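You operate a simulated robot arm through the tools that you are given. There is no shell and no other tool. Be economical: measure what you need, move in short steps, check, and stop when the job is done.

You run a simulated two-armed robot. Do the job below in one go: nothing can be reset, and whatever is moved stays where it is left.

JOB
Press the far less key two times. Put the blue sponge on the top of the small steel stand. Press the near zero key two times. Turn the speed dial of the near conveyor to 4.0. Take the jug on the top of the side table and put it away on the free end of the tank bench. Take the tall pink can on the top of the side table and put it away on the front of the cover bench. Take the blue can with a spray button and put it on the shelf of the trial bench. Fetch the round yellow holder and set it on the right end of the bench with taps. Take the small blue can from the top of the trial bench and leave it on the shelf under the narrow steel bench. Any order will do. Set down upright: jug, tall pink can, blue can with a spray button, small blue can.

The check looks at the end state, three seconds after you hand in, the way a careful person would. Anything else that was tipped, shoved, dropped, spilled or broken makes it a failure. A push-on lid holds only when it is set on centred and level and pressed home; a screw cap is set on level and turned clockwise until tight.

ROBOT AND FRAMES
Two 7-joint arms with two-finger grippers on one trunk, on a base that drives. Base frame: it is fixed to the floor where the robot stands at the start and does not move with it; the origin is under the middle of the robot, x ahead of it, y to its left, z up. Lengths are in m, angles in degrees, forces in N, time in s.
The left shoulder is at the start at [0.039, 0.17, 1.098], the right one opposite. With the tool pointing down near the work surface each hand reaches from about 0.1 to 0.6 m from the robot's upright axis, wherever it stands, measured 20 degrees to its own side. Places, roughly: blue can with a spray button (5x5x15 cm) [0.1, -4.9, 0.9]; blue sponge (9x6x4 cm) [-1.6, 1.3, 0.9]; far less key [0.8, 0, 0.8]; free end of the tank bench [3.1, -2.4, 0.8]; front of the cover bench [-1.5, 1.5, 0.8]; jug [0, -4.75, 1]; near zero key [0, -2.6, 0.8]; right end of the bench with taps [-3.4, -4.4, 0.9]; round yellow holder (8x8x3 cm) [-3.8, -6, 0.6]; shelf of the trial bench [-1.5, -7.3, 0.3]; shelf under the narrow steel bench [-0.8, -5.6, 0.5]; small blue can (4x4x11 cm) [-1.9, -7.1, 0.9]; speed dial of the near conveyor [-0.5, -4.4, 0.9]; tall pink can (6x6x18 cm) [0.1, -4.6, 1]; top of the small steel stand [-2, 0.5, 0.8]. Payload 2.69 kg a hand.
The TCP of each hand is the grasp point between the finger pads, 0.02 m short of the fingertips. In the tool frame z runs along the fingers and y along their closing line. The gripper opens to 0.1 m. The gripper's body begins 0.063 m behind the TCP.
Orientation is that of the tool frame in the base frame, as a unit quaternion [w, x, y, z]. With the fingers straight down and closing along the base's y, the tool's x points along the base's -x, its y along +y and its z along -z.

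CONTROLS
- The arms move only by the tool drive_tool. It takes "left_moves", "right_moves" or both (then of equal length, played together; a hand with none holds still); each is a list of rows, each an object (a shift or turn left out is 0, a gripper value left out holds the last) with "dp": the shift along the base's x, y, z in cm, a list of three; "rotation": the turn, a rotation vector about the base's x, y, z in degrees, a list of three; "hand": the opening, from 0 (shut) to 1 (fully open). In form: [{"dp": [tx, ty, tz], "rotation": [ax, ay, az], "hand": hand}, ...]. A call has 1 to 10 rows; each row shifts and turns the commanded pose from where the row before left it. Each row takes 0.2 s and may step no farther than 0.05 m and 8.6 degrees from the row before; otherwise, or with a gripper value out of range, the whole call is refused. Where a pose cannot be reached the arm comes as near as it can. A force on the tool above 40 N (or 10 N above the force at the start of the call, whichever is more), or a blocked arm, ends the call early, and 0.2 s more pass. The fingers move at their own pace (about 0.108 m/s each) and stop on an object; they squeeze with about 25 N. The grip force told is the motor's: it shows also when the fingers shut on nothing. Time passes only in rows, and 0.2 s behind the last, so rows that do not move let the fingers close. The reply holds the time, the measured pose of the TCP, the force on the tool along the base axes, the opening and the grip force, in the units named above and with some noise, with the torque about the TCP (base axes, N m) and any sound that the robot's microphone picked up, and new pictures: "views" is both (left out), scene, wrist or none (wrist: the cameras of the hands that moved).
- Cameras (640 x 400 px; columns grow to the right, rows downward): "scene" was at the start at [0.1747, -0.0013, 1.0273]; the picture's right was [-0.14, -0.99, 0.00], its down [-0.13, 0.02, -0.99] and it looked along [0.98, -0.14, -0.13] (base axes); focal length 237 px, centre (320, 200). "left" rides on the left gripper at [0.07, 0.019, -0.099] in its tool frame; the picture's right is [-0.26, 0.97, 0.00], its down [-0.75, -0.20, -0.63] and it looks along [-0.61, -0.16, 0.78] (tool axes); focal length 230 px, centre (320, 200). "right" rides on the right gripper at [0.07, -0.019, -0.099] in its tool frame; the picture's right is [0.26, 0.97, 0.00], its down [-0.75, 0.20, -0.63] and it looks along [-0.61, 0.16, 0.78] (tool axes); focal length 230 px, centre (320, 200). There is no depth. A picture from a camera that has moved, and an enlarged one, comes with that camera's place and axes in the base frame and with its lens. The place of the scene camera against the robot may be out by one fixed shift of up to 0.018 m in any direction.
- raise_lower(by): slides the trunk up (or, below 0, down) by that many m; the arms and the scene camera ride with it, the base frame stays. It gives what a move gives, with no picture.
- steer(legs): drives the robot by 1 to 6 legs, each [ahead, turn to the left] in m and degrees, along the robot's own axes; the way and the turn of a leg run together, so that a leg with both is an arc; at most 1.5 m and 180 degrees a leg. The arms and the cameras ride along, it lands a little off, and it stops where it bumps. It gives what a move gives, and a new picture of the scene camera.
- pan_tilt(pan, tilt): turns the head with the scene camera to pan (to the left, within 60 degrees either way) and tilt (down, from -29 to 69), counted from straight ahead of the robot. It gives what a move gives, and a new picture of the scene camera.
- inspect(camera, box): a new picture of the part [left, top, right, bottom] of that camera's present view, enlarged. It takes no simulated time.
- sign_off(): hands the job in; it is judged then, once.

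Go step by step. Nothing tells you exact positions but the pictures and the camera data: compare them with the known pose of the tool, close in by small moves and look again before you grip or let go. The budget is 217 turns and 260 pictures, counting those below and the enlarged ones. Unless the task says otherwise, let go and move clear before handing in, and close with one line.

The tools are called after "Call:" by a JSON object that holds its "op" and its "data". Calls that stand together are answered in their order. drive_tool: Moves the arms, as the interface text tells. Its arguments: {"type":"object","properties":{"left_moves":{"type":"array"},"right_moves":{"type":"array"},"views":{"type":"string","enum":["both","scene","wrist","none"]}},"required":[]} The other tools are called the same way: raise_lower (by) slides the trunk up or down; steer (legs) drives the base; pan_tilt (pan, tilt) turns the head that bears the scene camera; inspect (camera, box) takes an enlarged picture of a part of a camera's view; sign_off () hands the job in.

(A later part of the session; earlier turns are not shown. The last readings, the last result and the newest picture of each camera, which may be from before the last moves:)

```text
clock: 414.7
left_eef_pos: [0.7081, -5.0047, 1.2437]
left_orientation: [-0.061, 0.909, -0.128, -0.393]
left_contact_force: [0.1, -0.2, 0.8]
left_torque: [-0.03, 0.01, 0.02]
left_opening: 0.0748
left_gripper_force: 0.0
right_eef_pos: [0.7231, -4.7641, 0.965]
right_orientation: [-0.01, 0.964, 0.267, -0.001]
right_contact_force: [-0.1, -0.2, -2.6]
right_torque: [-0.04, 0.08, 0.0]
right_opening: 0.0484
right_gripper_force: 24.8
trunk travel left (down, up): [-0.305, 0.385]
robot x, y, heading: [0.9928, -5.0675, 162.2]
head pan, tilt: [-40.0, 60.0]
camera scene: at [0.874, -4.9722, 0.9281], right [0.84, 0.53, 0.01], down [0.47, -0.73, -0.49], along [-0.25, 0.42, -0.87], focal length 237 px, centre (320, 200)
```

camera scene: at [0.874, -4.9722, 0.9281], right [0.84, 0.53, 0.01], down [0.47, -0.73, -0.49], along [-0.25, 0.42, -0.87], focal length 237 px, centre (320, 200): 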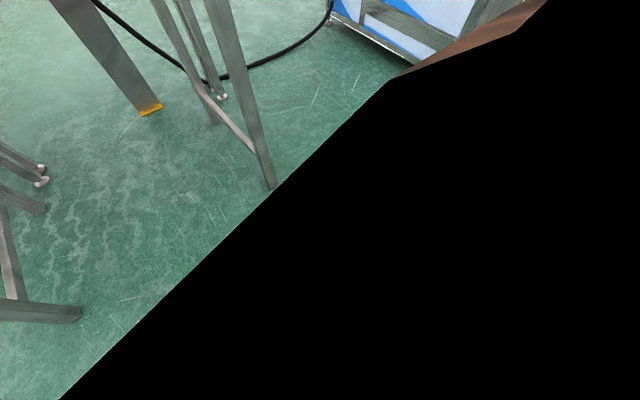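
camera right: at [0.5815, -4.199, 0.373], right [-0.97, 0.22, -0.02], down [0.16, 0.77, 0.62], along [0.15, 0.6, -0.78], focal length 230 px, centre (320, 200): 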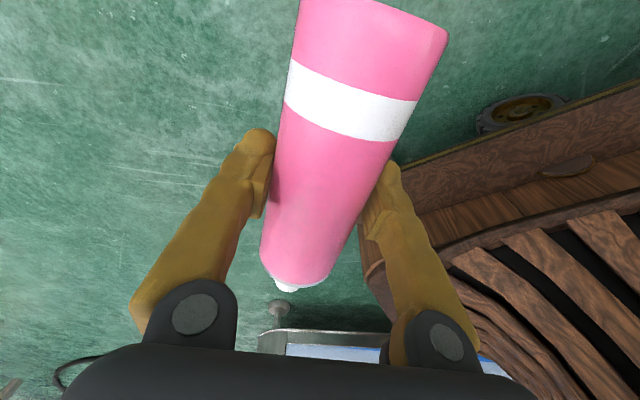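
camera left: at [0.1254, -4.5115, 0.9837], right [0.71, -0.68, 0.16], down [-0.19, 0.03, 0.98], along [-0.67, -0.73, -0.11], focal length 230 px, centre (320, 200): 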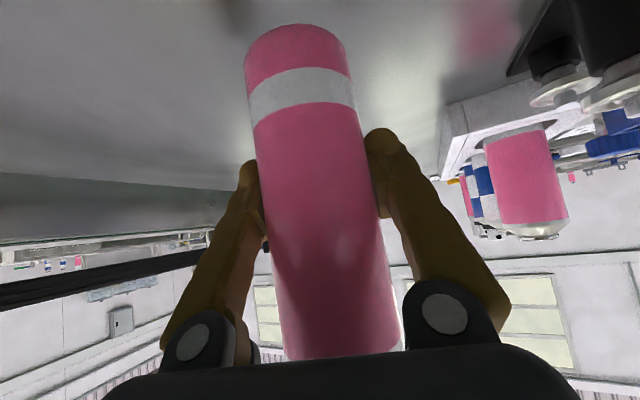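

Before approaching I raise the right hand (pink can) and shift the robot a bit to the south so it stays clear of the press; then look.

Call:
{"op": "drive_tool", "data": {"right_moves": [{"dp": [0, 0, 3]}, {"dp": [0, 0, 4]}, {"dp": [0, 0, 4]}, {"dp": [0, 0, 4]}, {"dp": [0, 0, 0]}], "views": "none"}}

Call:
{"op": "steer", "data": {"legs": [[0, 26], [0.42, 0], [0, -26]]}}

Call:
{"op": "pan_tilt", "data": {"pan": 0, "tilt": 32}}

```text
clock: 415.9
left_eef_pos: [0.7225, -5.0097, 1.2406]
left_orientation: [-0.06, 0.912, -0.128, -0.385]
left_contact_force: [0.2, 0.1, 0.4]
left_torque: [0.02, -0.01, 0.01]
left_opening: 0.0752
left_gripper_force: 0.0
right_eef_pos: [0.7358, -4.7677, 1.1148]
right_orientation: [-0.01, 0.964, 0.267, -0.002]
right_contact_force: [0.1, 0.5, -3.3]
right_torque: [-0.01, 0.02, -0.01]
right_opening: 0.0484
right_gripper_force: 24.9
trunk travel left (down, up): [-0.305, 0.385]
robot x, y, heading: [0.9965, -5.0616, 162.1]
head pan, tilt: [-40.0, 60.0]
```

```text
clock: 421.2
left_eef_pos: [0.3123, -5.0645, 1.2478]
left_orientation: [-0.065, 0.905, -0.134, -0.399]
left_contact_force: [0.6, 0.6, 0.3]
left_torque: [-0.02, 0.04, -0.02]
left_opening: 0.075
left_gripper_force: 0.0
right_eef_pos: [0.3239, -4.8235, 1.1138]
right_orientation: [-0.009, 0.965, 0.26, 0.0]
right_contact_force: [-0.2, -0.1, -2.5]
right_torque: [-0.05, 0.03, 0.02]
right_opening: 0.0484
right_gripper_force: 25.1
trunk travel left (down, up): [-0.305, 0.385]
robot x, y, heading: [0.576, -5.1241, 161.2]
head pan, tilt: [-40.0, 60.0]
camera scene: at [0.4586, -5.0311, 0.9281], right [0.85, 0.52, 0.01], down [0.46, -0.74, -0.49], along [-0.25, 0.42, -0.87], focal length 237 px, centre (320, 200)
```

scene: 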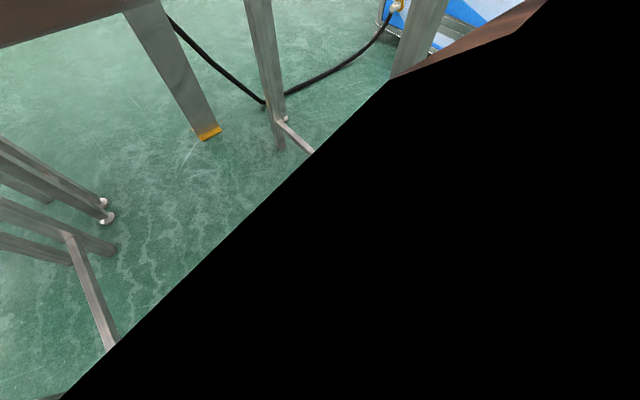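

```text
clock: 422.3
left_eef_pos: [0.3261, -5.07, 1.2452]
left_orientation: [-0.062, 0.908, -0.133, -0.392]
left_contact_force: [0.6, -0.2, -0.6]
left_torque: [0.02, 0.03, -0.01]
left_opening: 0.0753
left_gripper_force: 0.1
right_eef_pos: [0.339, -4.8267, 1.1042]
right_orientation: [0.001, 0.965, 0.261, 0.016]
right_contact_force: [-0.6, 0.8, -2.7]
right_torque: [-0.05, 0.08, 0.0]
right_opening: 0.0485
right_gripper_force: 24.8
trunk travel left (down, up): [-0.305, 0.385]
robot x, y, heading: [0.582, -5.1247, 161.5]
head pan, tilt: [0.0, 32.0]
camera scene: at [0.4083, -5.0593, 0.9664], right [0.32, 0.95, 0.0], down [0.52, -0.17, -0.84], along [-0.8, 0.27, -0.54], focal length 237 px, centre (320, 200)
```

scene: 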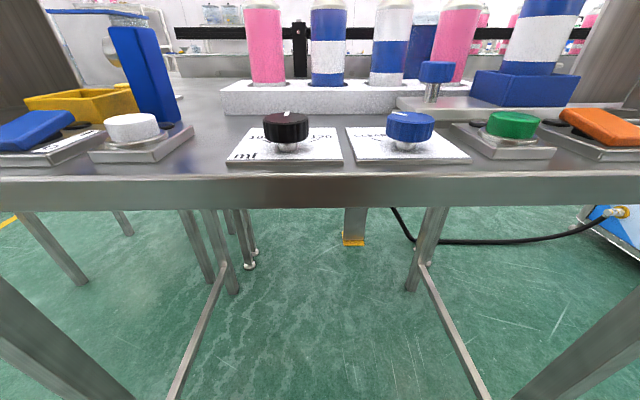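

The spray can is the second in the rack. I move the left hand in line with it at a higher level and look with the wrist camera.

Call:
{"op": "drive_tool", "data": {"left_moves": [{"dp": [0.8, 2.6, -3]}, {"dp": [0.8, 2.6, -3]}, {"dp": [-3.8, 1.3, -2]}, {"dp": [-3.8, 1.3, -2]}, {"dp": [-3.8, 1.3, -2]}, {"dp": [-3.8, 1.3, -2]}, {"dp": [0, 0, 0]}], "views": "wrist"}}

```text
clock: 423.9
left_eef_pos: [0.1953, -4.969, 1.1063]
left_orientation: [-0.066, 0.904, -0.134, -0.402]
left_contact_force: [0.3, 0.3, 0.2]
left_torque: [0.01, 0.01, 0.0]
left_opening: 0.075
left_gripper_force: 0.0
right_eef_pos: [0.3394, -4.8285, 1.1037]
right_orientation: [0.001, 0.965, 0.262, 0.016]
right_contact_force: [0.2, 0.1, -2.4]
right_torque: [-0.01, 0.09, 0.0]
right_opening: 0.0483
right_gripper_force: 25.0
trunk travel left (down, up): [-0.305, 0.385]
robot x, y, heading: [0.5816, -5.1297, 161.4]
head pan, tilt: [0.0, 32.0]
camera left: at [0.305, -5.0218, 1.1214], right [-0.45, -0.88, 0.18], down [0.03, 0.19, 0.98], along [-0.89, 0.44, -0.06], focal length 230 px, centre (320, 200)
```

left: 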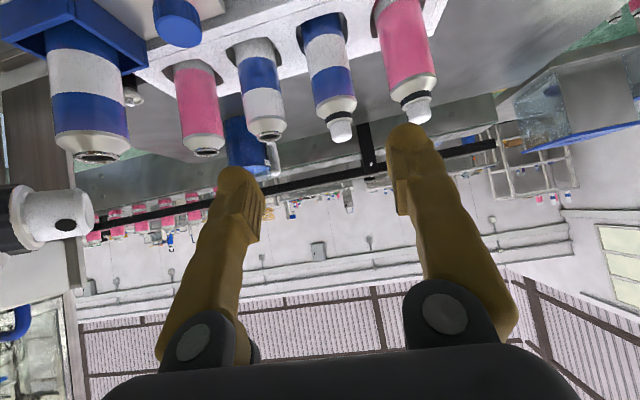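

The spray can's at about (0.057, -4.942); rack spacing is about 8 cm, so I narrow the opening to 6.5 cm, line up, and stop 7 cm short to verify.

Call:
{"op": "drive_tool", "data": {"left_moves": [{"dp": [-0.3, -0.9, -3], "hand": 0.65}, {"dp": [-0.3, -0.9, -4]}, {"dp": [0, 0, -4]}, {"dp": [-3.3, 1.1, 0]}, {"dp": [-3.3, 1.1, -1]}, {"dp": [0, 0, 0]}], "views": "wrist"}}

```text
clock: 425.3
left_eef_pos: [0.1227, -4.962, 0.9937]
left_orientation: [-0.067, 0.901, -0.133, -0.407]
left_contact_force: [-0.1, 0.4, -0.4]
left_torque: [0.0, 0.01, 0.01]
left_opening: 0.0647
left_gripper_force: 0.1
right_eef_pos: [0.3396, -4.8276, 1.1046]
right_orientation: [0.0, 0.965, 0.262, 0.016]
right_contact_force: [-0.8, 0.5, -3.2]
right_torque: [-0.02, 0.08, 0.01]
right_opening: 0.0483
right_gripper_force: 24.8
trunk travel left (down, up): [-0.305, 0.385]
robot x, y, heading: [0.5794, -5.1294, 161.4]
head pan, tilt: [0.0, 32.0]
camera left: at [0.233, -5.0151, 1.0059], right [-0.45, -0.88, 0.18], down [0.04, 0.19, 0.98], along [-0.89, 0.44, -0.05], focal length 230 px, centre (320, 200)
```

left: 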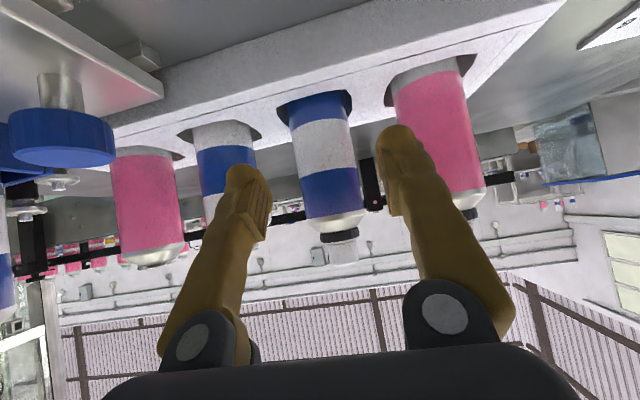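

Aligned (lateral error under 1 mm). I advance 6.8 cm, lower 2 cm, and close.

Call:
{"op": "drive_tool", "data": {"left_moves": [{"dp": [-2.1, 0.7, -0.7]}, {"dp": [-2.1, 0.7, -0.7]}, {"dp": [-2.1, 0.7, -0.6]}, {"dp": [0, 0, 0]}, {"hand": 0}, {"dp": [0, 0, 0]}, {"dp": [0, 0, 0]}], "views": "wrist"}}

```text
clock: 426.9
left_eef_pos: [0.0523, -4.9467, 0.9919]
left_orientation: [-0.078, 0.899, -0.118, -0.414]
left_contact_force: [2.9, 5.7, 22.7]
left_torque: [0.02, -0.52, 0.08]
left_opening: 0.0366
left_gripper_force: 25.1
right_eef_pos: [0.3398, -4.827, 1.1038]
right_orientation: [0.0, 0.965, 0.261, 0.016]
right_contact_force: [-0.7, 0.5, -3.2]
right_torque: [-0.03, 0.06, 0.03]
right_opening: 0.0486
right_gripper_force: 24.7
trunk travel left (down, up): [-0.305, 0.385]
robot x, y, heading: [0.5772, -5.1269, 161.5]
head pan, tilt: [0.0, 32.0]
camera left: at [0.163, -4.9977, 1.0021], right [-0.43, -0.89, 0.16], down [0.04, 0.15, 0.99], along [-0.9, 0.43, -0.03], focal length 230 px, centre (320, 200)
```

left: 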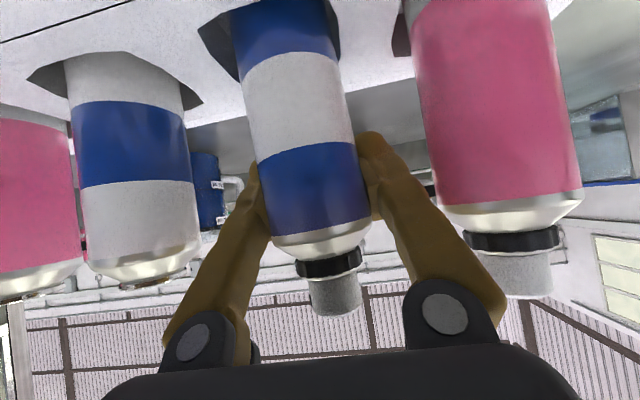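

Gripped. I lift straight up out of the rack and draw back.

Call:
{"op": "drive_tool", "data": {"left_moves": [{"dp": [0, 0, 1.5]}, {"dp": [0, 0, 3]}, {"dp": [0, 0, 4]}, {"dp": [0, 0, 4]}, {"dp": [0, 0, 3]}, {"dp": [3.5, -1.2, 0]}, {"dp": [3.5, -1.2, 0]}, {"dp": [3.5, -1.2, 0]}, {"dp": [0, 0, 0]}], "views": "scene"}}

```text
clock: 428.9
left_eef_pos: [0.1628, -4.9757, 1.1235]
left_orientation: [-0.064, 0.904, -0.133, -0.4]
left_contact_force: [-0.7, 0.4, -2.0]
left_torque: [0.02, 0.06, 0.01]
left_opening: 0.036
left_gripper_force: 25.2
right_eef_pos: [0.3375, -4.8276, 1.1031]
right_orientation: [0.002, 0.965, 0.261, 0.017]
right_contact_force: [-0.3, -0.3, -3.7]
right_torque: [-0.02, 0.04, 0.0]
right_opening: 0.0486
right_gripper_force: 24.9
trunk travel left (down, up): [-0.305, 0.385]
robot x, y, heading: [0.5806, -5.1273, 161.8]
head pan, tilt: [0.0, 32.0]
camera scene: at [0.4072, -5.0592, 0.9662], right [0.32, 0.95, 0.0], down [0.52, -0.17, -0.84], along [-0.8, 0.26, -0.55], focal length 237 px, centre (320, 200)
```

scene: 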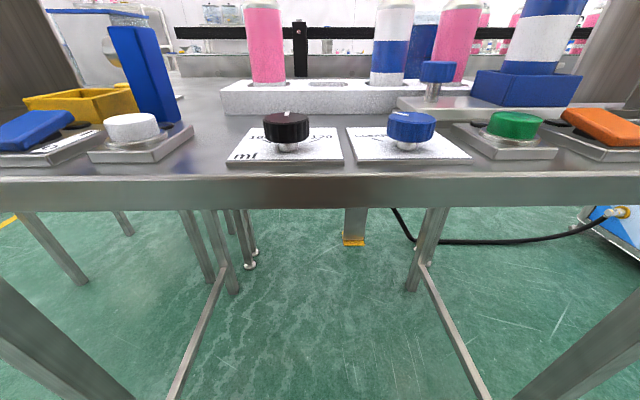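

Clean. Now I back off and drive round to the trial bench with both cans.

Call:
{"op": "steer", "data": {"legs": [[-0.4, 0], [0, 77], [0.99, 0], [0, -38], [1.12, 0]]}}

Call:
{"op": "steer", "data": {"legs": [[0, -40], [0.75, 0], [0, 91]]}}

```text
clock: 435.7
left_eef_pos: [0.6941, -5.6486, 1.1186]
left_orientation: [0.193, 0.798, 0.451, -0.35]
left_contact_force: [-0.4, -0.4, -1.4]
left_torque: [-0.03, -0.03, 0.0]
left_opening: 0.0361
left_gripper_force: 24.9
right_eef_pos: [0.5913, -5.4404, 1.1106]
right_orientation: [-0.01, 0.602, 0.799, 0.006]
right_contact_force: [-0.9, -0.3, -3.8]
right_torque: [0.0, -0.09, 0.0]
right_opening: 0.0484
right_gripper_force: 24.6
trunk travel left (down, up): [-0.305, 0.385]
robot x, y, heading: [0.9249, -5.3039, -120.8]
head pan, tilt: [0.0, 32.0]
stopped in leg 3: the robot was blocked; the commanded pose is now the measured one
camera scene: at [0.8271, -5.4444, 0.9657], right [-0.86, 0.51, 0.0], down [0.28, 0.47, -0.84], along [-0.43, -0.72, -0.55], focal length 237 px, centre (320, 200)
```

scene: 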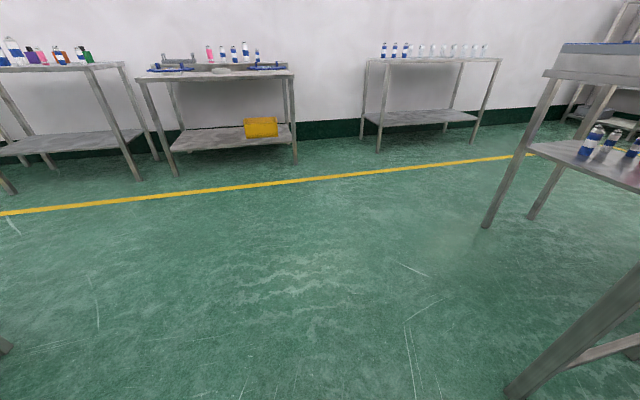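

```text
clock: 440.6
left_eef_pos: [0.0787, -5.5754, 1.1436]
left_orientation: [0.057, 0.893, 0.139, -0.425]
left_contact_force: [-1.2, 0.8, -3.7]
left_torque: [0.02, 0.08, -0.03]
left_opening: 0.036
left_gripper_force: 24.8
right_eef_pos: [0.1406, -5.3544, 1.1277]
right_orientation: [-0.015, 0.843, 0.536, -0.022]
right_contact_force: [0.8, -0.7, -3.1]
right_torque: [-0.01, 0.1, 0.01]
right_opening: 0.0485
right_gripper_force: 24.8
trunk travel left (down, up): [-0.305, 0.385]
robot x, y, heading: [0.466, -5.4714, -166.6]
head pan, tilt: [0.0, 32.0]
stopped in leg 2: the robot was blocked; the commanded pose is now the measured one
camera scene: at [0.3, -5.5022, 0.968], right [-0.23, 0.97, 0.0], down [0.52, 0.13, -0.84], along [-0.82, -0.2, -0.54], focal length 237 px, centre (320, 200)
```

scene: 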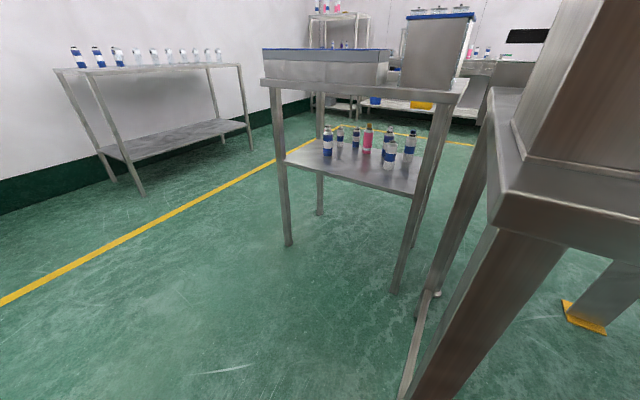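

A detour got blocked by the table's south-east corner. I back off and retry the path farther from the table.

Call:
{"op": "steer", "data": {"legs": [[-0.35, 0], [0, 60], [0.75, 0]]}}

```text
clock: 449.3
left_eef_pos: [0.4952, -6.4964, 1.1439]
left_orientation: [0.266, 0.702, 0.569, -0.336]
left_contact_force: [-0.6, 0.0, -1.8]
left_torque: [-0.01, 0.0, 0.01]
left_opening: 0.0356
left_gripper_force: 24.4
right_eef_pos: [0.3338, -6.3348, 1.1277]
right_orientation: [-0.001, 0.459, 0.888, -0.029]
right_contact_force: [0.5, 0.6, -3.2]
right_torque: [-0.06, -0.05, 0.0]
right_opening: 0.048
right_gripper_force: 24.8
trunk travel left (down, up): [-0.305, 0.385]
robot x, y, heading: [0.5978, -6.117, -105.7]
head pan, tilt: [0.0, 32.0]
camera scene: at [0.5468, -6.2687, 0.9663], right [-0.96, 0.27, 0.0], down [0.15, 0.52, -0.84], along [-0.23, -0.81, -0.54], focal length 237 px, centre (320, 200)
```

scene: 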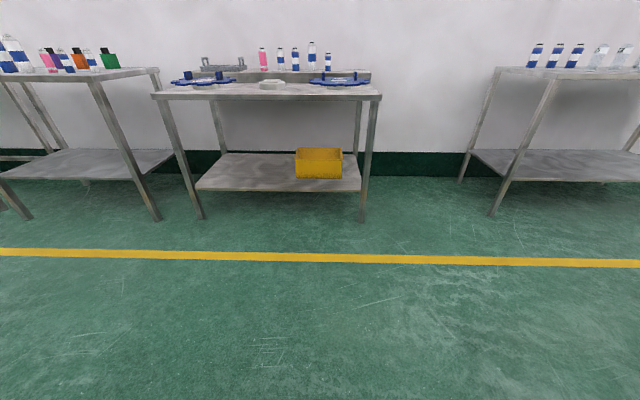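

Clear now. I drive along the corridor to face the trial bench's shelf, stopping about 10 cm short.

Call:
{"op": "steer", "data": {"legs": [[0, -59.5], [1.5, 0], [0.27, 0], [0, 54.5], [-0.06, 0]]}}

Call:
{"op": "raise_lower", "data": {"by": -0.3}}

Call:
{"op": "drive_tool", "data": {"left_moves": [{"dp": [0, 0, -4.5]}, {"dp": [0, 0, -4.5]}, {"dp": [0, 0, -4.5]}, {"dp": [0, 0, -4.5]}, {"dp": [0, 0, -4.5]}, {"dp": [0, 0, -4.5]}, {"dp": [0, 0, -4.5]}, {"dp": [0, 0, -4]}, {"dp": [0, 0, 0]}], "views": "both"}}

```text
clock: 464.0
left_eef_pos: [-1.2426, -6.8404, 1.1454]
left_orientation: [0.25, 0.73, 0.527, -0.356]
left_contact_force: [0.4, -0.5, -1.8]
left_torque: [-0.04, 0.01, 0.0]
left_opening: 0.0361
left_gripper_force: 24.9
right_eef_pos: [-1.3874, -6.6615, 1.1315]
right_orientation: [-0.001, 0.509, 0.86, -0.035]
right_contact_force: [-0.5, 1.0, -3.7]
right_torque: [-0.08, 0.03, -0.02]
right_opening: 0.0482
right_gripper_force: 25.5
trunk travel left (down, up): [-0.305, 0.385]
robot x, y, heading: [-1.101, -6.4766, -112.0]
head pan, tilt: [0.0, 32.0]
camera scene: at [-1.171, -6.6203, 0.968], right [-0.93, 0.37, 0.0], down [0.2, 0.5, -0.84], along [-0.32, -0.78, -0.54], focal length 237 px, centre (320, 200)
```

scene: 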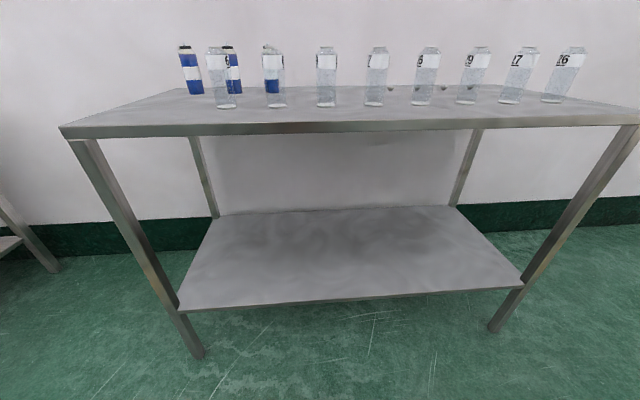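

```text
clock: 467.0
left_eef_pos: [-1.2401, -6.8335, 0.8502]
left_orientation: [0.25, 0.73, 0.526, -0.358]
left_contact_force: [0.4, 0.4, -1.4]
left_torque: [-0.07, -0.02, -0.01]
left_opening: 0.0357
left_gripper_force: 25.4
right_eef_pos: [-1.3837, -6.6546, 0.8325]
right_orientation: [-0.001, 0.508, 0.86, -0.037]
right_contact_force: [-0.7, -0.4, -3.4]
right_torque: [-0.06, -0.03, 0.0]
right_opening: 0.0482
right_gripper_force: 25.0
trunk travel left (down, up): [-0.005, 0.685]
robot x, y, heading: [-1.1068, -6.4792, -112.1]
head pan, tilt: [0.0, 32.0]
```

```text
clock: 469.0
left_eef_pos: [-1.2359, -6.8501, 0.5021]
left_orientation: [0.248, 0.708, 0.555, -0.36]
left_contact_force: [0.4, -0.5, -2.4]
left_torque: [0.01, -0.03, -0.02]
left_opening: 0.036
left_gripper_force: 24.7
right_eef_pos: [-1.3839, -6.6546, 0.831]
right_orientation: [-0.001, 0.509, 0.86, -0.037]
right_contact_force: [1.2, -0.8, -2.6]
right_torque: [-0.04, -0.04, 0.0]
right_opening: 0.0486
right_gripper_force: 24.6
trunk travel left (down, up): [-0.005, 0.685]
robot x, y, heading: [-1.1037, -6.4794, -111.8]
head pan, tilt: [0.0, 32.0]
camera scene: at [-1.1722, -6.6247, 0.6664], right [-0.93, 0.37, 0.0], down [0.2, 0.5, -0.84], along [-0.31, -0.78, -0.54], focal length 237 px, centre (320, 200)
camera left: at [-1.1856, -6.7386, 0.5099], right [0.9, -0.41, 0.16], down [-0.14, 0.07, 0.99], along [-0.42, -0.91, 0.0], focal length 230 px, centre (320, 200)
```

scene: 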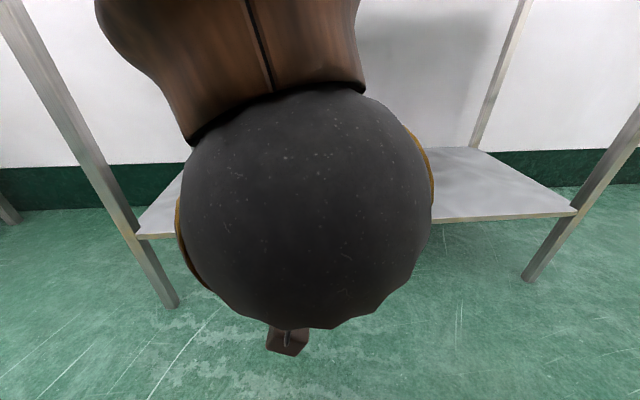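
left: 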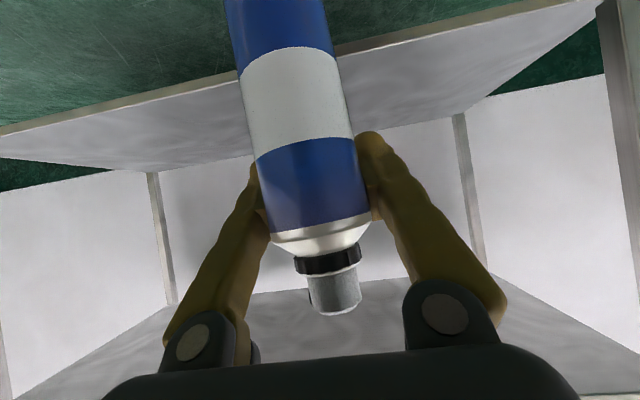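

I see the empty shelf (front edge about 23 cm ahead, height about 0.305). I raise the right hand for clearance, level the can, lower it a little and drive 20 cm closer.

Call:
{"op": "drive_tool", "data": {"left_moves": [{"dp": [0, 0, -1.5], "rotation": [1.85, -0.75, 0]}, {"dp": [0, 0, -1.5]}, {"dp": [0, 0, 0]}], "right_moves": [{"dp": [0, 0, 4]}, {"dp": [0, 0, 4]}, {"dp": [0, 0, 0]}], "views": "none"}}

Call:
{"op": "steer", "data": {"legs": [[0.2, 0]]}}

Call:
{"op": "drive_tool", "data": {"left_moves": [{"dp": [-1.2, -3, 0]}, {"dp": [-1.2, -3, 0]}, {"dp": [-1, -2.4, 0]}, {"dp": [0, 0, 0]}], "views": "wrist"}}

```text
clock: 469.8
left_eef_pos: [-1.2356, -6.8443, 0.4709]
left_orientation: [0.242, 0.722, 0.549, -0.345]
left_contact_force: [-1.5, -0.4, -1.8]
left_torque: [-0.01, 0.01, 0.01]
left_opening: 0.0357
left_gripper_force: 24.9
right_eef_pos: [-1.3832, -6.6532, 0.9112]
right_orientation: [0.0, 0.507, 0.861, -0.037]
right_contact_force: [-0.1, -0.4, -1.7]
right_torque: [-0.02, -0.01, 0.06]
right_opening: 0.0482
right_gripper_force: 25.1
trunk travel left (down, up): [-0.005, 0.685]
robot x, y, heading: [-1.1, -6.479, -111.8]
head pan, tilt: [0.0, 32.0]
```

```text
clock: 471.4
left_eef_pos: [-1.3091, -7.0282, 0.4666]
left_orientation: [0.243, 0.723, 0.549, -0.342]
left_contact_force: [0.2, 0.1, -1.4]
left_torque: [-0.05, -0.01, -0.02]
left_opening: 0.036
left_gripper_force: 24.5
right_eef_pos: [-1.4571, -6.8372, 0.9127]
right_orientation: [-0.001, 0.508, 0.861, -0.037]
right_contact_force: [-0.3, -0.7, -1.6]
right_torque: [-0.06, -0.03, 0.01]
right_opening: 0.0484
right_gripper_force: 25.0
trunk travel left (down, up): [-0.005, 0.685]
robot x, y, heading: [-1.1784, -6.6616, -112.0]
head pan, tilt: [0.0, 32.0]
camera scene: at [-1.2466, -6.8092, 0.6664], right [-0.93, 0.37, 0.0], down [0.2, 0.5, -0.84], along [-0.31, -0.78, -0.54], focal length 237 px, centre (320, 200)
```

scene: 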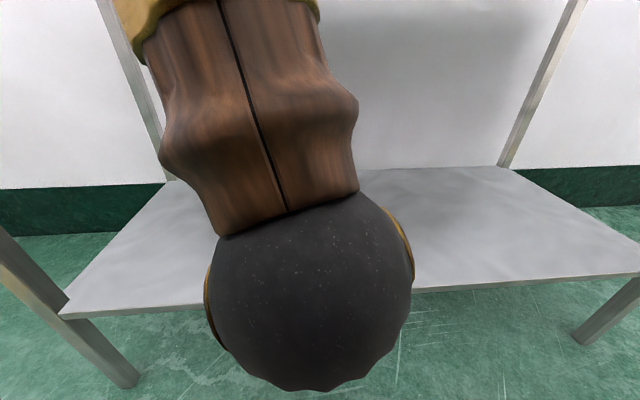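

```text
clock: 472.4
left_eef_pos: [-1.3409, -7.1063, 0.4736]
left_orientation: [0.246, 0.721, 0.546, -0.348]
left_contact_force: [-1.1, 0.1, -0.8]
left_torque: [-0.04, 0.02, -0.01]
left_opening: 0.0355
left_gripper_force: 24.9
right_eef_pos: [-1.4537, -6.8281, 0.9092]
right_orientation: [-0.002, 0.508, 0.861, -0.03]
right_contact_force: [0.2, 0.3, -2.2]
right_torque: [-0.02, -0.01, 0.0]
right_opening: 0.0482
right_gripper_force: 25.1
trunk travel left (down, up): [-0.005, 0.685]
robot x, y, heading: [-1.177, -6.6586, -111.9]
head pan, tilt: [0.0, 32.0]
camera left: at [-1.288, -6.9959, 0.4828], right [0.89, -0.43, 0.17], down [-0.17, 0.06, 0.98], along [-0.43, -0.9, -0.02], focal length 230 px, centre (320, 200)
```

left: 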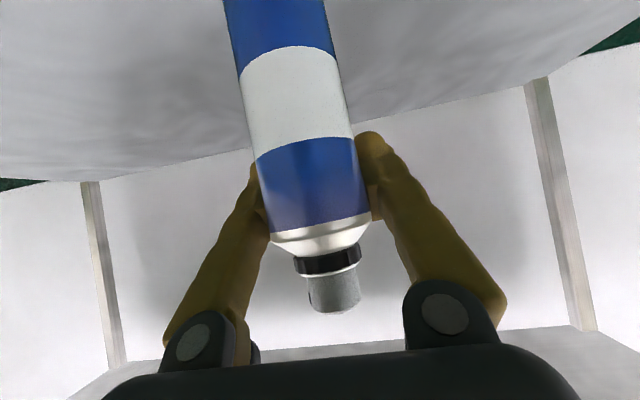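

Call:
{"op": "drive_tool", "data": {"left_moves": [{"dp": [-1.5, -3.7, 0]}, {"dp": [0, 0, -2.5]}, {"dp": [0, 0, -1.5]}, {"dp": [0, 0, -0.6]}, {"dp": [0, 0, -0.5]}, {"dp": [0, 0, -0.4]}, {"dp": [0, 0, -0.4]}, {"dp": [0, 0, 0]}], "views": "wrist"}}

```text
clock: 474.2
left_eef_pos: [-1.3557, -7.1426, 0.4137]
left_orientation: [0.247, 0.72, 0.547, -0.348]
left_contact_force: [0.0, 0.2, -2.2]
left_torque: [-0.02, -0.01, 0.03]
left_opening: 0.0356
left_gripper_force: 25.6
right_eef_pos: [-1.4535, -6.8287, 0.9088]
right_orientation: [-0.002, 0.507, 0.861, -0.031]
right_contact_force: [-0.5, -0.4, -2.3]
right_torque: [-0.02, -0.02, -0.01]
right_opening: 0.0483
right_gripper_force: 25.0
trunk travel left (down, up): [-0.005, 0.685]
robot x, y, heading: [-1.1786, -6.6613, -111.9]
head pan, tilt: [0.0, 32.0]
camera left: at [-1.3024, -7.0317, 0.4238], right [0.89, -0.43, 0.17], down [-0.17, 0.06, 0.98], along [-0.43, -0.9, -0.02], focal length 230 px, centre (320, 200)
```

left: 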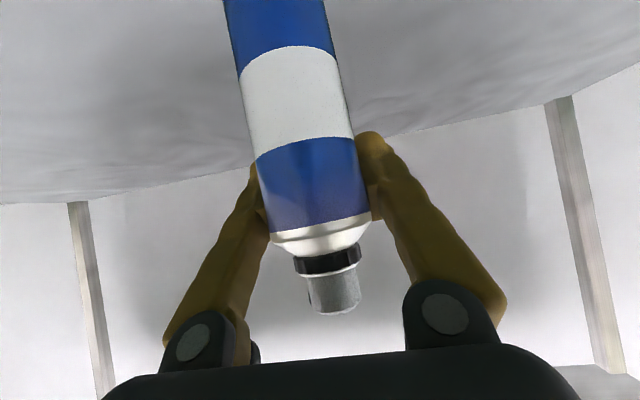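

Not yet touching. I continue in small steps.

Call:
{"op": "drive_tool", "data": {"left_moves": [{"dp": [0, 0, -0.5]}, {"dp": [0, 0, -0.4]}, {"dp": [0, 0, -0.4]}, {"dp": [0, 0, -0.4]}, {"dp": [0, 0, -0.4]}, {"dp": [0, 0, -0.4]}, {"dp": [0, 0, 0]}], "views": "none"}}

```text
clock: 475.8
left_eef_pos: [-1.3561, -7.1421, 0.3888]
left_orientation: [0.246, 0.721, 0.546, -0.348]
left_contact_force: [0.6, -0.1, -1.2]
left_torque: [-0.06, -0.02, 0.01]
left_opening: 0.0357
left_gripper_force: 24.9
right_eef_pos: [-1.4532, -6.8278, 0.9089]
right_orientation: [-0.002, 0.508, 0.861, -0.03]
right_contact_force: [-0.4, -0.8, -2.4]
right_torque: [-0.03, -0.01, 0.02]
right_opening: 0.048
right_gripper_force: 24.4
trunk travel left (down, up): [-0.005, 0.685]
robot x, y, heading: [-1.1787, -6.6614, -112.0]
head pan, tilt: [0.0, 32.0]
```

Call:
{"op": "drive_tool", "data": {"left_moves": [{"dp": [0, 0, -0.4]}, {"dp": [0, 0, -0.4]}, {"dp": [0, 0, -0.4]}, {"dp": [0, 0, -0.4]}, {"dp": [0, 0, -0.4]}, {"dp": [0, 0, 0]}], "views": "wrist"}}

```text
clock: 477.2
left_eef_pos: [-1.3564, -7.1435, 0.3714]
left_orientation: [0.248, 0.719, 0.546, -0.35]
left_contact_force: [-8.4, -6.9, 29.4]
left_torque: [0.4, -0.06, 0.12]
left_opening: 0.0348
left_gripper_force: 25.0
right_eef_pos: [-1.4532, -6.8275, 0.9094]
right_orientation: [-0.002, 0.507, 0.861, -0.031]
right_contact_force: [0.5, 0.1, -2.0]
right_torque: [-0.03, -0.04, -0.05]
right_opening: 0.0484
right_gripper_force: 24.8
trunk travel left (down, up): [-0.005, 0.685]
robot x, y, heading: [-1.176, -6.66, -111.9]
head pan, tilt: [0.0, 32.0]
camera left: at [-1.3034, -7.0325, 0.3802], right [0.89, -0.43, 0.17], down [-0.16, 0.06, 0.98], along [-0.43, -0.9, -0.01], focal length 230 px, centre (320, 200)
```

left: 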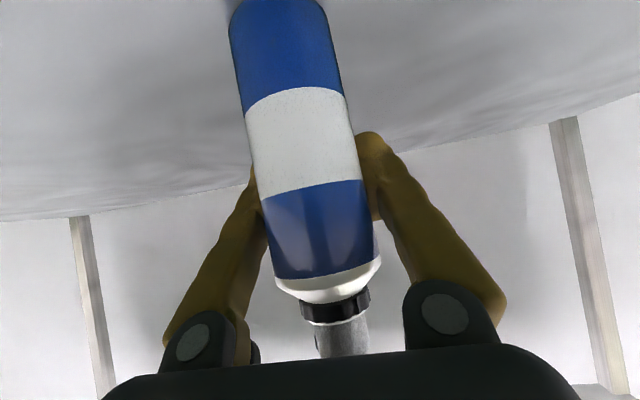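

Contact. I relieve, open, and withdraw straight back.

Call:
{"op": "drive_tool", "data": {"left_moves": [{"dp": [0, 0, 0.2]}, {"dp": [0, 0, 0], "hand": 0.5}, {"dp": [0, 0, 0], "hand": 0.7}, {"dp": [0, 0, 0]}, {"dp": [0.7, 1.8, 0]}, {"dp": [1.2, 3, 0]}, {"dp": [1.2, 3, 0]}, {"dp": [1.2, 3, 0]}, {"dp": [0, 0, 0]}], "views": "wrist"}}

```text
clock: 479.2
left_eef_pos: [-1.3102, -7.0307, 0.3701]
left_orientation: [0.247, 0.72, 0.547, -0.349]
left_contact_force: [0.0, 1.5, -0.6]
left_torque: [-0.02, 0.01, -0.03]
left_opening: 0.0699
left_gripper_force: 0.1
right_eef_pos: [-1.4541, -6.8274, 0.9082]
right_orientation: [-0.002, 0.508, 0.861, -0.031]
right_contact_force: [0.3, 0.9, -3.0]
right_torque: [-0.04, -0.02, 0.05]
right_opening: 0.0481
right_gripper_force: 24.9
trunk travel left (down, up): [-0.005, 0.685]
robot x, y, heading: [-1.1766, -6.6617, -112.1]
head pan, tilt: [0.0, 32.0]
camera left: at [-1.2582, -6.9207, 0.3796], right [0.89, -0.43, 0.17], down [-0.17, 0.06, 0.98], along [-0.43, -0.9, -0.02], focal length 230 px, centre (320, 200)
```

left: 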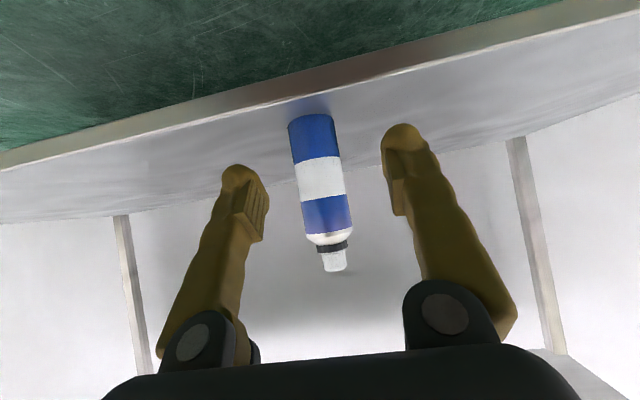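

The spray can stands on the shelf. Now I back off, raise trunk and left hand, and head west to find the round yellow holder near (-3.8, -6).

Call:
{"op": "steer", "data": {"legs": [[-0.4, 0]]}}

Call:
{"op": "raise_lower", "data": {"by": 0.25}}

Call:
{"op": "drive_tool", "data": {"left_moves": [{"dp": [0, 0, 4.5], "hand": 1}, {"dp": [0, 0, 4.5]}, {"dp": [0, 0, 4.5]}, {"dp": [0, 0, 4.5]}, {"dp": [0, 0, 4.5]}, {"dp": [0, 0, 4.5]}, {"dp": [0, 0, 4.5]}, {"dp": [0, 0, 4.5]}, {"dp": [0, 0, 0]}], "views": "none"}}

Call:
{"op": "steer", "data": {"legs": [[0, -80], [1.2, 0]]}}

```text
clock: 481.7
left_eef_pos: [-1.1607, -6.6622, 0.3701]
left_orientation: [0.247, 0.719, 0.549, -0.348]
left_contact_force: [-0.1, -0.2, -0.3]
left_torque: [0.0, -0.04, -0.03]
left_opening: 0.07
left_gripper_force: 0.0
right_eef_pos: [-1.3057, -6.4596, 0.9107]
right_orientation: [-0.002, 0.505, 0.863, -0.03]
right_contact_force: [0.4, -0.6, -1.7]
right_torque: [-0.03, 0.01, 0.01]
right_opening: 0.0484
right_gripper_force: 24.6
trunk travel left (down, up): [-0.005, 0.685]
robot x, y, heading: [-1.0344, -6.2904, -111.6]
head pan, tilt: [0.0, 32.0]
camera scene: at [-1.0981, -6.4404, 0.6664], right [-0.93, 0.37, 0.0], down [0.2, 0.51, -0.84], along [-0.31, -0.78, -0.54], focal length 237 px, centre (320, 200)
```

scene: 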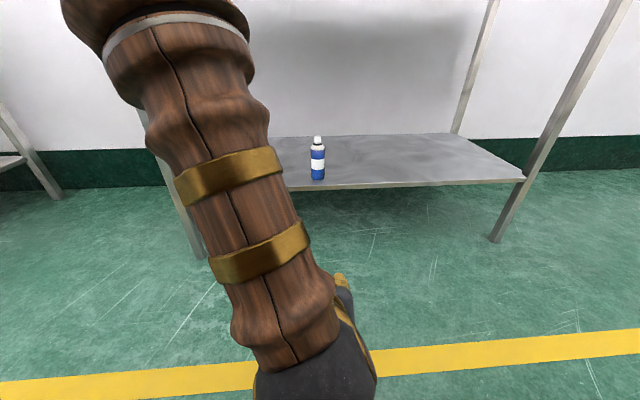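

```text
clock: 484.3
left_eef_pos: [-1.1589, -6.6568, 0.626]
left_orientation: [0.25, 0.717, 0.546, -0.355]
left_contact_force: [0.2, 0.3, 0.5]
left_torque: [-0.01, -0.01, -0.02]
left_opening: 0.07
left_gripper_force: 0.0
right_eef_pos: [-1.3028, -6.4532, 1.1533]
right_orientation: [-0.005, 0.506, 0.862, -0.017]
right_contact_force: [-0.8, 0.5, -2.7]
right_torque: [-0.05, 0.02, 0.03]
right_opening: 0.0482
right_gripper_force: 25.0
trunk travel left (down, up): [-0.255, 0.435]
robot x, y, heading: [-1.0338, -6.2914, -111.6]
head pan, tilt: [0.0, 32.0]
```

```text
clock: 486.3
left_eef_pos: [-1.1604, -6.6597, 0.9865]
left_orientation: [0.251, 0.716, 0.547, -0.354]
left_contact_force: [0.7, 0.8, 0.2]
left_torque: [0.02, -0.03, -0.02]
left_opening: 0.0999
left_gripper_force: 0.0
right_eef_pos: [-1.3023, -6.4535, 1.1539]
right_orientation: [-0.004, 0.506, 0.862, -0.017]
right_contact_force: [-0.5, 0.1, -2.7]
right_torque: [-0.04, -0.01, -0.02]
right_opening: 0.0484
right_gripper_force: 25.2
trunk travel left (down, up): [-0.255, 0.435]
robot x, y, heading: [-1.0286, -6.2921, -111.9]
head pan, tilt: [0.0, 32.0]
```

```text
clock: 495.9
left_eef_pos: [-2.5907, -5.9736, 0.9847]
left_orientation: [-0.036, 0.9, -0.044, -0.433]
left_contact_force: [-0.6, -0.7, 0.1]
left_torque: [0.03, -0.02, -0.05]
left_opening: 0.1
left_gripper_force: 0.2
right_eef_pos: [-2.4065, -5.7974, 1.1626]
right_orientation: [-0.026, 0.943, 0.332, -0.028]
right_contact_force: [-0.4, 0.1, -3.0]
right_torque: [-0.09, 0.03, 0.01]
right_opening: 0.0483
right_gripper_force: 25.0
trunk travel left (down, up): [-0.255, 0.435]
robot x, y, heading: [-2.2087, -6.04, 168.0]
head pan, tilt: [0.0, 32.0]
camera scene: at [-2.3842, -5.9915, 0.9163], right [0.21, 0.98, 0.0], down [0.53, -0.11, -0.84], along [-0.82, 0.18, -0.54], focal length 237 px, centre (320, 200)
```

scene: 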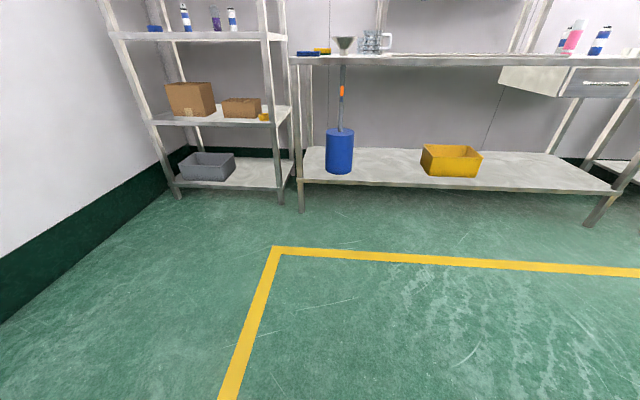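

Call:
{"op": "inspect", "data": {"camera": "scene", "box": [210, 70, 330, 145]}}

```text
5.33 times, centred on (270, 108) of scene
camera zoom: at [-2.3842, -5.9915, 0.9163], right [0.21, 0.98, 0.0], down [0.53, -0.11, -0.84], along [-0.82, 0.18, -0.54], focal length 1266 px, centre (587, 693)
```

zoom: 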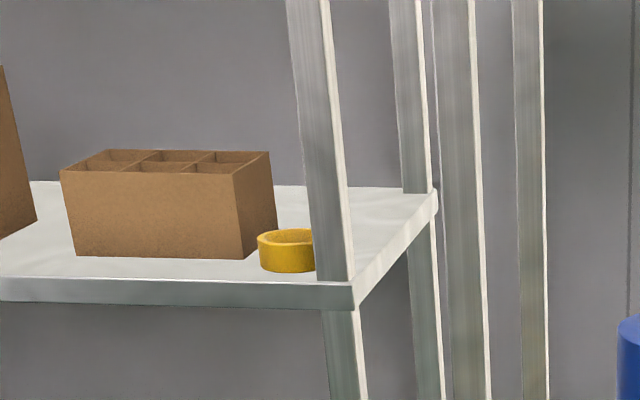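

The yellow ring stands on the middle shelf near the right post. I'll grasp it from above with a vertical tool yawed about 30° so the right finger passes behind the post. I straighten and yaw the left hand, drive nearer and lower the trunk.

Call:
{"op": "drive_tool", "data": {"left_moves": [{"rotation": [-1.75, -8.3, 0]}, {"rotation": [-1.75, -8.3, 0]}, {"rotation": [-1.75, -8.3, 0]}, {"rotation": [-1.75, -8.3, 0]}, {"rotation": [-1.75, -8.3, 0]}, {"rotation": [-1.75, -8.3, 0]}, {"rotation": [0, 0, 8]}, {"rotation": [0, 0, 8]}, {"rotation": [0, 0, 8]}, {"dp": [0, 0, 0]}], "views": "none"}}

Call:
{"op": "steer", "data": {"legs": [[0, 12.5], [0.8, 0], [0, -18]]}}

Call:
{"op": "raise_lower", "data": {"by": -0.2}}

```text
clock: 498.1
left_eef_pos: [-2.5773, -5.9772, 0.9922]
left_orientation: [0.03, 0.989, 0.147, -0.01]
left_contact_force: [0.0, -0.4, 0.2]
left_torque: [0.0, -0.01, 0.0]
left_opening: 0.1
left_gripper_force: 0.0
right_eef_pos: [-2.3932, -5.8018, 1.1578]
right_orientation: [-0.018, 0.943, 0.332, -0.017]
right_contact_force: [0.3, 1.2, -2.5]
right_torque: [-0.02, 0.02, 0.01]
right_opening: 0.0482
right_gripper_force: 25.2
trunk travel left (down, up): [-0.255, 0.435]
robot x, y, heading: [-2.2101, -6.0377, 167.7]
head pan, tilt: [0.0, 32.0]
```

```text
clock: 504.2
left_eef_pos: [-3.3613, -5.9468, 0.9912]
left_orientation: [0.03, 0.995, 0.1, -0.012]
left_contact_force: [0.1, 0.0, 1.0]
left_torque: [0.0, 0.03, 0.02]
left_opening: 0.1001
left_gripper_force: 0.0
right_eef_pos: [-3.1578, -5.7913, 1.1668]
right_orientation: [-0.031, 0.956, 0.289, -0.033]
right_contact_force: [1.2, 0.1, -2.7]
right_torque: [-0.05, 0.05, -0.02]
right_opening: 0.0483
right_gripper_force: 25.3
trunk travel left (down, up): [-0.255, 0.435]
robot x, y, heading: [-2.9993, -6.0455, 162.7]
head pan, tilt: [0.0, 32.0]
camera scene: at [-3.1727, -5.9819, 0.9164], right [0.3, 0.95, 0.0], down [0.52, -0.16, -0.84], along [-0.8, 0.25, -0.54], focal length 237 px, centre (320, 200)
```

scene: 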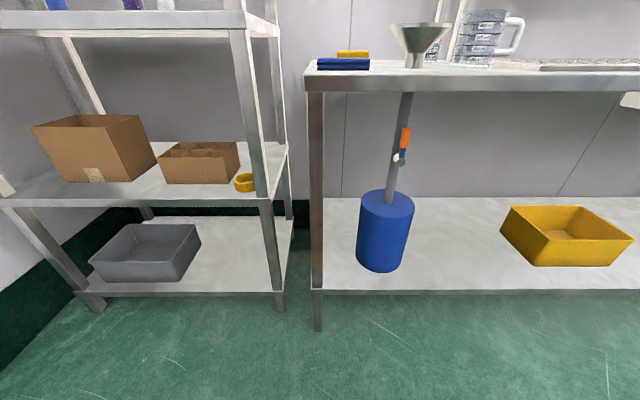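

```text
clock: 506.4
left_eef_pos: [-3.347, -5.9518, 0.7963]
left_orientation: [0.027, 0.994, 0.101, -0.02]
left_contact_force: [-0.8, 0.4, 0.6]
left_torque: [-0.01, 0.01, -0.02]
left_opening: 0.1002
left_gripper_force: 0.3
right_eef_pos: [-3.1454, -5.7955, 0.9643]
right_orientation: [-0.027, 0.957, 0.288, -0.025]
right_contact_force: [-0.2, -0.1, -2.2]
right_torque: [-0.04, 0.06, 0.01]
right_opening: 0.0481
right_gripper_force: 24.6
trunk travel left (down, up): [-0.055, 0.635]
robot x, y, heading: [-3.0019, -6.0454, 162.7]
head pan, tilt: [0.0, 32.0]
```

Triangulated: ring at about (-3.822, -5.998), shelf height 0.58. I move the left hand over and down to shelf level, then drive in.

Call:
{"op": "drive_tool", "data": {"left_moves": [{"dp": [-1.4, -4.5, -3]}, {"dp": [-1.4, -4.5, -3]}, {"dp": [-1.4, -4.5, -3]}, {"dp": [-1.3, -4.4, -3]}, {"dp": [0, 0, -3]}, {"dp": [0, 0, 0]}], "views": "none"}}

Call:
{"op": "steer", "data": {"legs": [[0.25, 0]]}}

Call:
{"op": "drive_tool", "data": {"left_moves": [{"dp": [-2, 0.6, 0]}, {"dp": [-2, 0.6, 0]}, {"dp": [0, 0, 0]}], "views": "both"}}

```text
refused: row 1 steps farther than a row can; nothing moved
```

```text
clock: 508.2
left_eef_pos: [-3.5878, -5.8763, 0.7975]
left_orientation: [0.026, 0.994, 0.1, -0.019]
left_contact_force: [-0.4, -0.2, 0.2]
left_torque: [-0.02, -0.02, -0.01]
left_opening: 0.1
left_gripper_force: 0.0
right_eef_pos: [-3.3876, -5.72, 0.964]
right_orientation: [-0.026, 0.957, 0.288, -0.026]
right_contact_force: [-0.8, -0.3, -2.9]
right_torque: [-0.04, 0.06, 0.01]
right_opening: 0.0482
right_gripper_force: 24.9
trunk travel left (down, up): [-0.055, 0.635]
robot x, y, heading: [-3.2418, -5.9703, 162.7]
head pan, tilt: [0.0, 32.0]
camera scene: at [-3.4126, -5.9068, 0.7164], right [0.3, 0.95, 0.0], down [0.52, -0.16, -0.84], along [-0.8, 0.25, -0.54], focal length 237 px, centre (320, 200)
```

scene: 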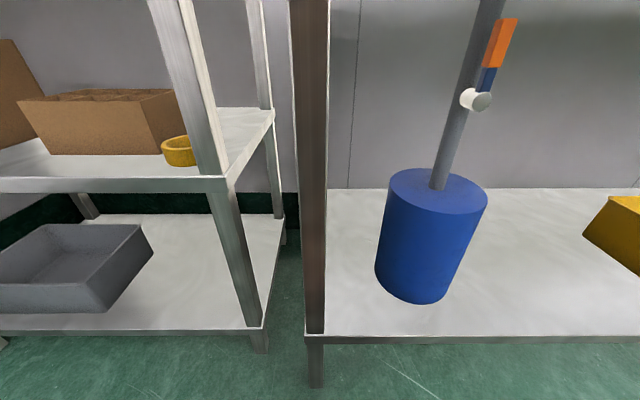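

```text
clock: 509.0
left_eef_pos: [-3.6099, -5.8706, 0.8016]
left_orientation: [0.026, 0.994, 0.099, -0.028]
left_contact_force: [28.5, -6.7, -17.4]
left_torque: [-0.47, 1.12, -1.26]
left_opening: 0.0957
left_gripper_force: 0.0
right_eef_pos: [-3.3704, -5.7257, 0.9637]
right_orientation: [-0.028, 0.957, 0.288, -0.027]
right_contact_force: [-1.4, 0.6, -2.7]
right_torque: [-0.06, 0.02, 0.0]
right_opening: 0.0482
right_gripper_force: 24.9
trunk travel left (down, up): [-0.055, 0.635]
robot x, y, heading: [-3.2448, -5.9678, 162.5]
head pan, tilt: [0.0, 32.0]
camera scene: at [-3.4017, -5.9101, 0.7188], right [0.3, 0.95, 0.0], down [0.51, -0.16, -0.85], along [-0.81, 0.25, -0.53], focal length 237 px, centre (320, 200)
camera left: at [-3.5325, -5.8692, 0.8977], right [-0.06, -1.0, 0.06], down [-0.74, 0.09, 0.66], along [-0.67, 0.0, -0.75], focal length 230 px, centre (320, 200)
```

scene: 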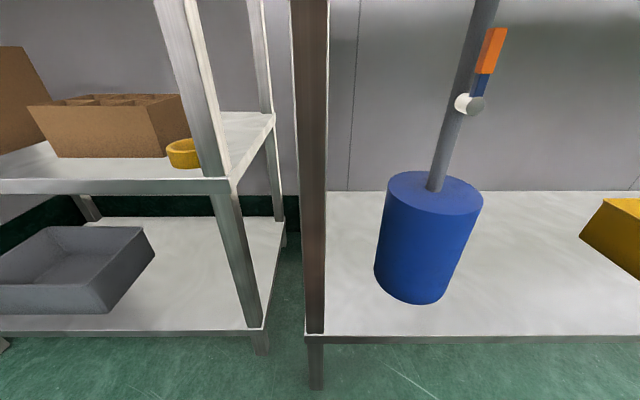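
left: 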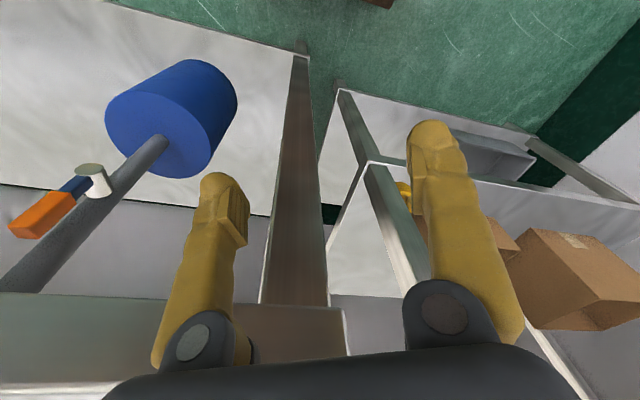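

The first (lateral) move had been refused, so the hand brushed the next bench's post. I retract it and redo the sideways/downward move with smaller rows.

Call:
{"op": "drive_tool", "data": {"left_moves": [{"dp": [3, -0.9, 0]}, {"dp": [3, -0.9, 0]}, {"dp": [2, -0.6, 0]}, {"dp": [-1.1, -3.6, -2.9]}, {"dp": [-1.1, -3.6, -2.9]}, {"dp": [-1.1, -3.6, -2.9]}, {"dp": [-1.1, -3.6, -2.9]}, {"dp": [-1.1, -3.6, -2.9]}, {"dp": [0, 0, -2.3]}, {"dp": [0, 0, 0]}], "views": "wrist"}}

```text
clock: 511.2
left_eef_pos: [-3.5922, -6.0737, 0.6331]
left_orientation: [0.024, 0.994, 0.1, -0.027]
left_contact_force: [0.4, -0.1, -1.1]
left_torque: [0.0, -0.01, 0.0]
left_opening: 0.1002
left_gripper_force: 0.1
right_eef_pos: [-3.3781, -5.7215, 0.959]
right_orientation: [-0.022, 0.957, 0.289, -0.016]
right_contact_force: [-0.5, -0.8, -2.9]
right_torque: [-0.08, 0.06, 0.0]
right_opening: 0.0484
right_gripper_force: 25.2
trunk travel left (down, up): [-0.055, 0.635]
robot x, y, heading: [-3.2444, -5.9715, 162.6]
head pan, tilt: [0.0, 32.0]
camera left: at [-3.5152, -6.0729, 0.7291], right [-0.06, -1.0, 0.06], down [-0.74, 0.08, 0.66], along [-0.67, 0.0, -0.75], focal length 230 px, centre (320, 200)
```

left: 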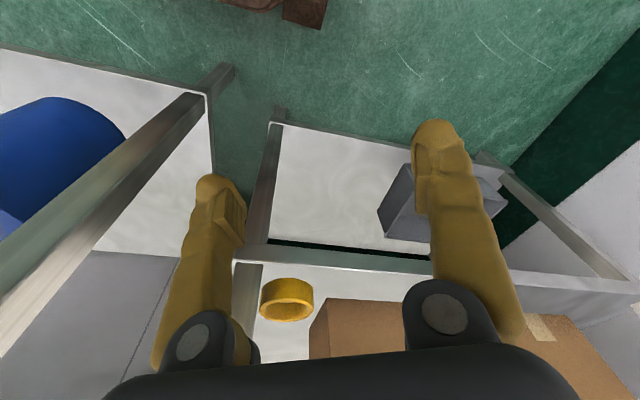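

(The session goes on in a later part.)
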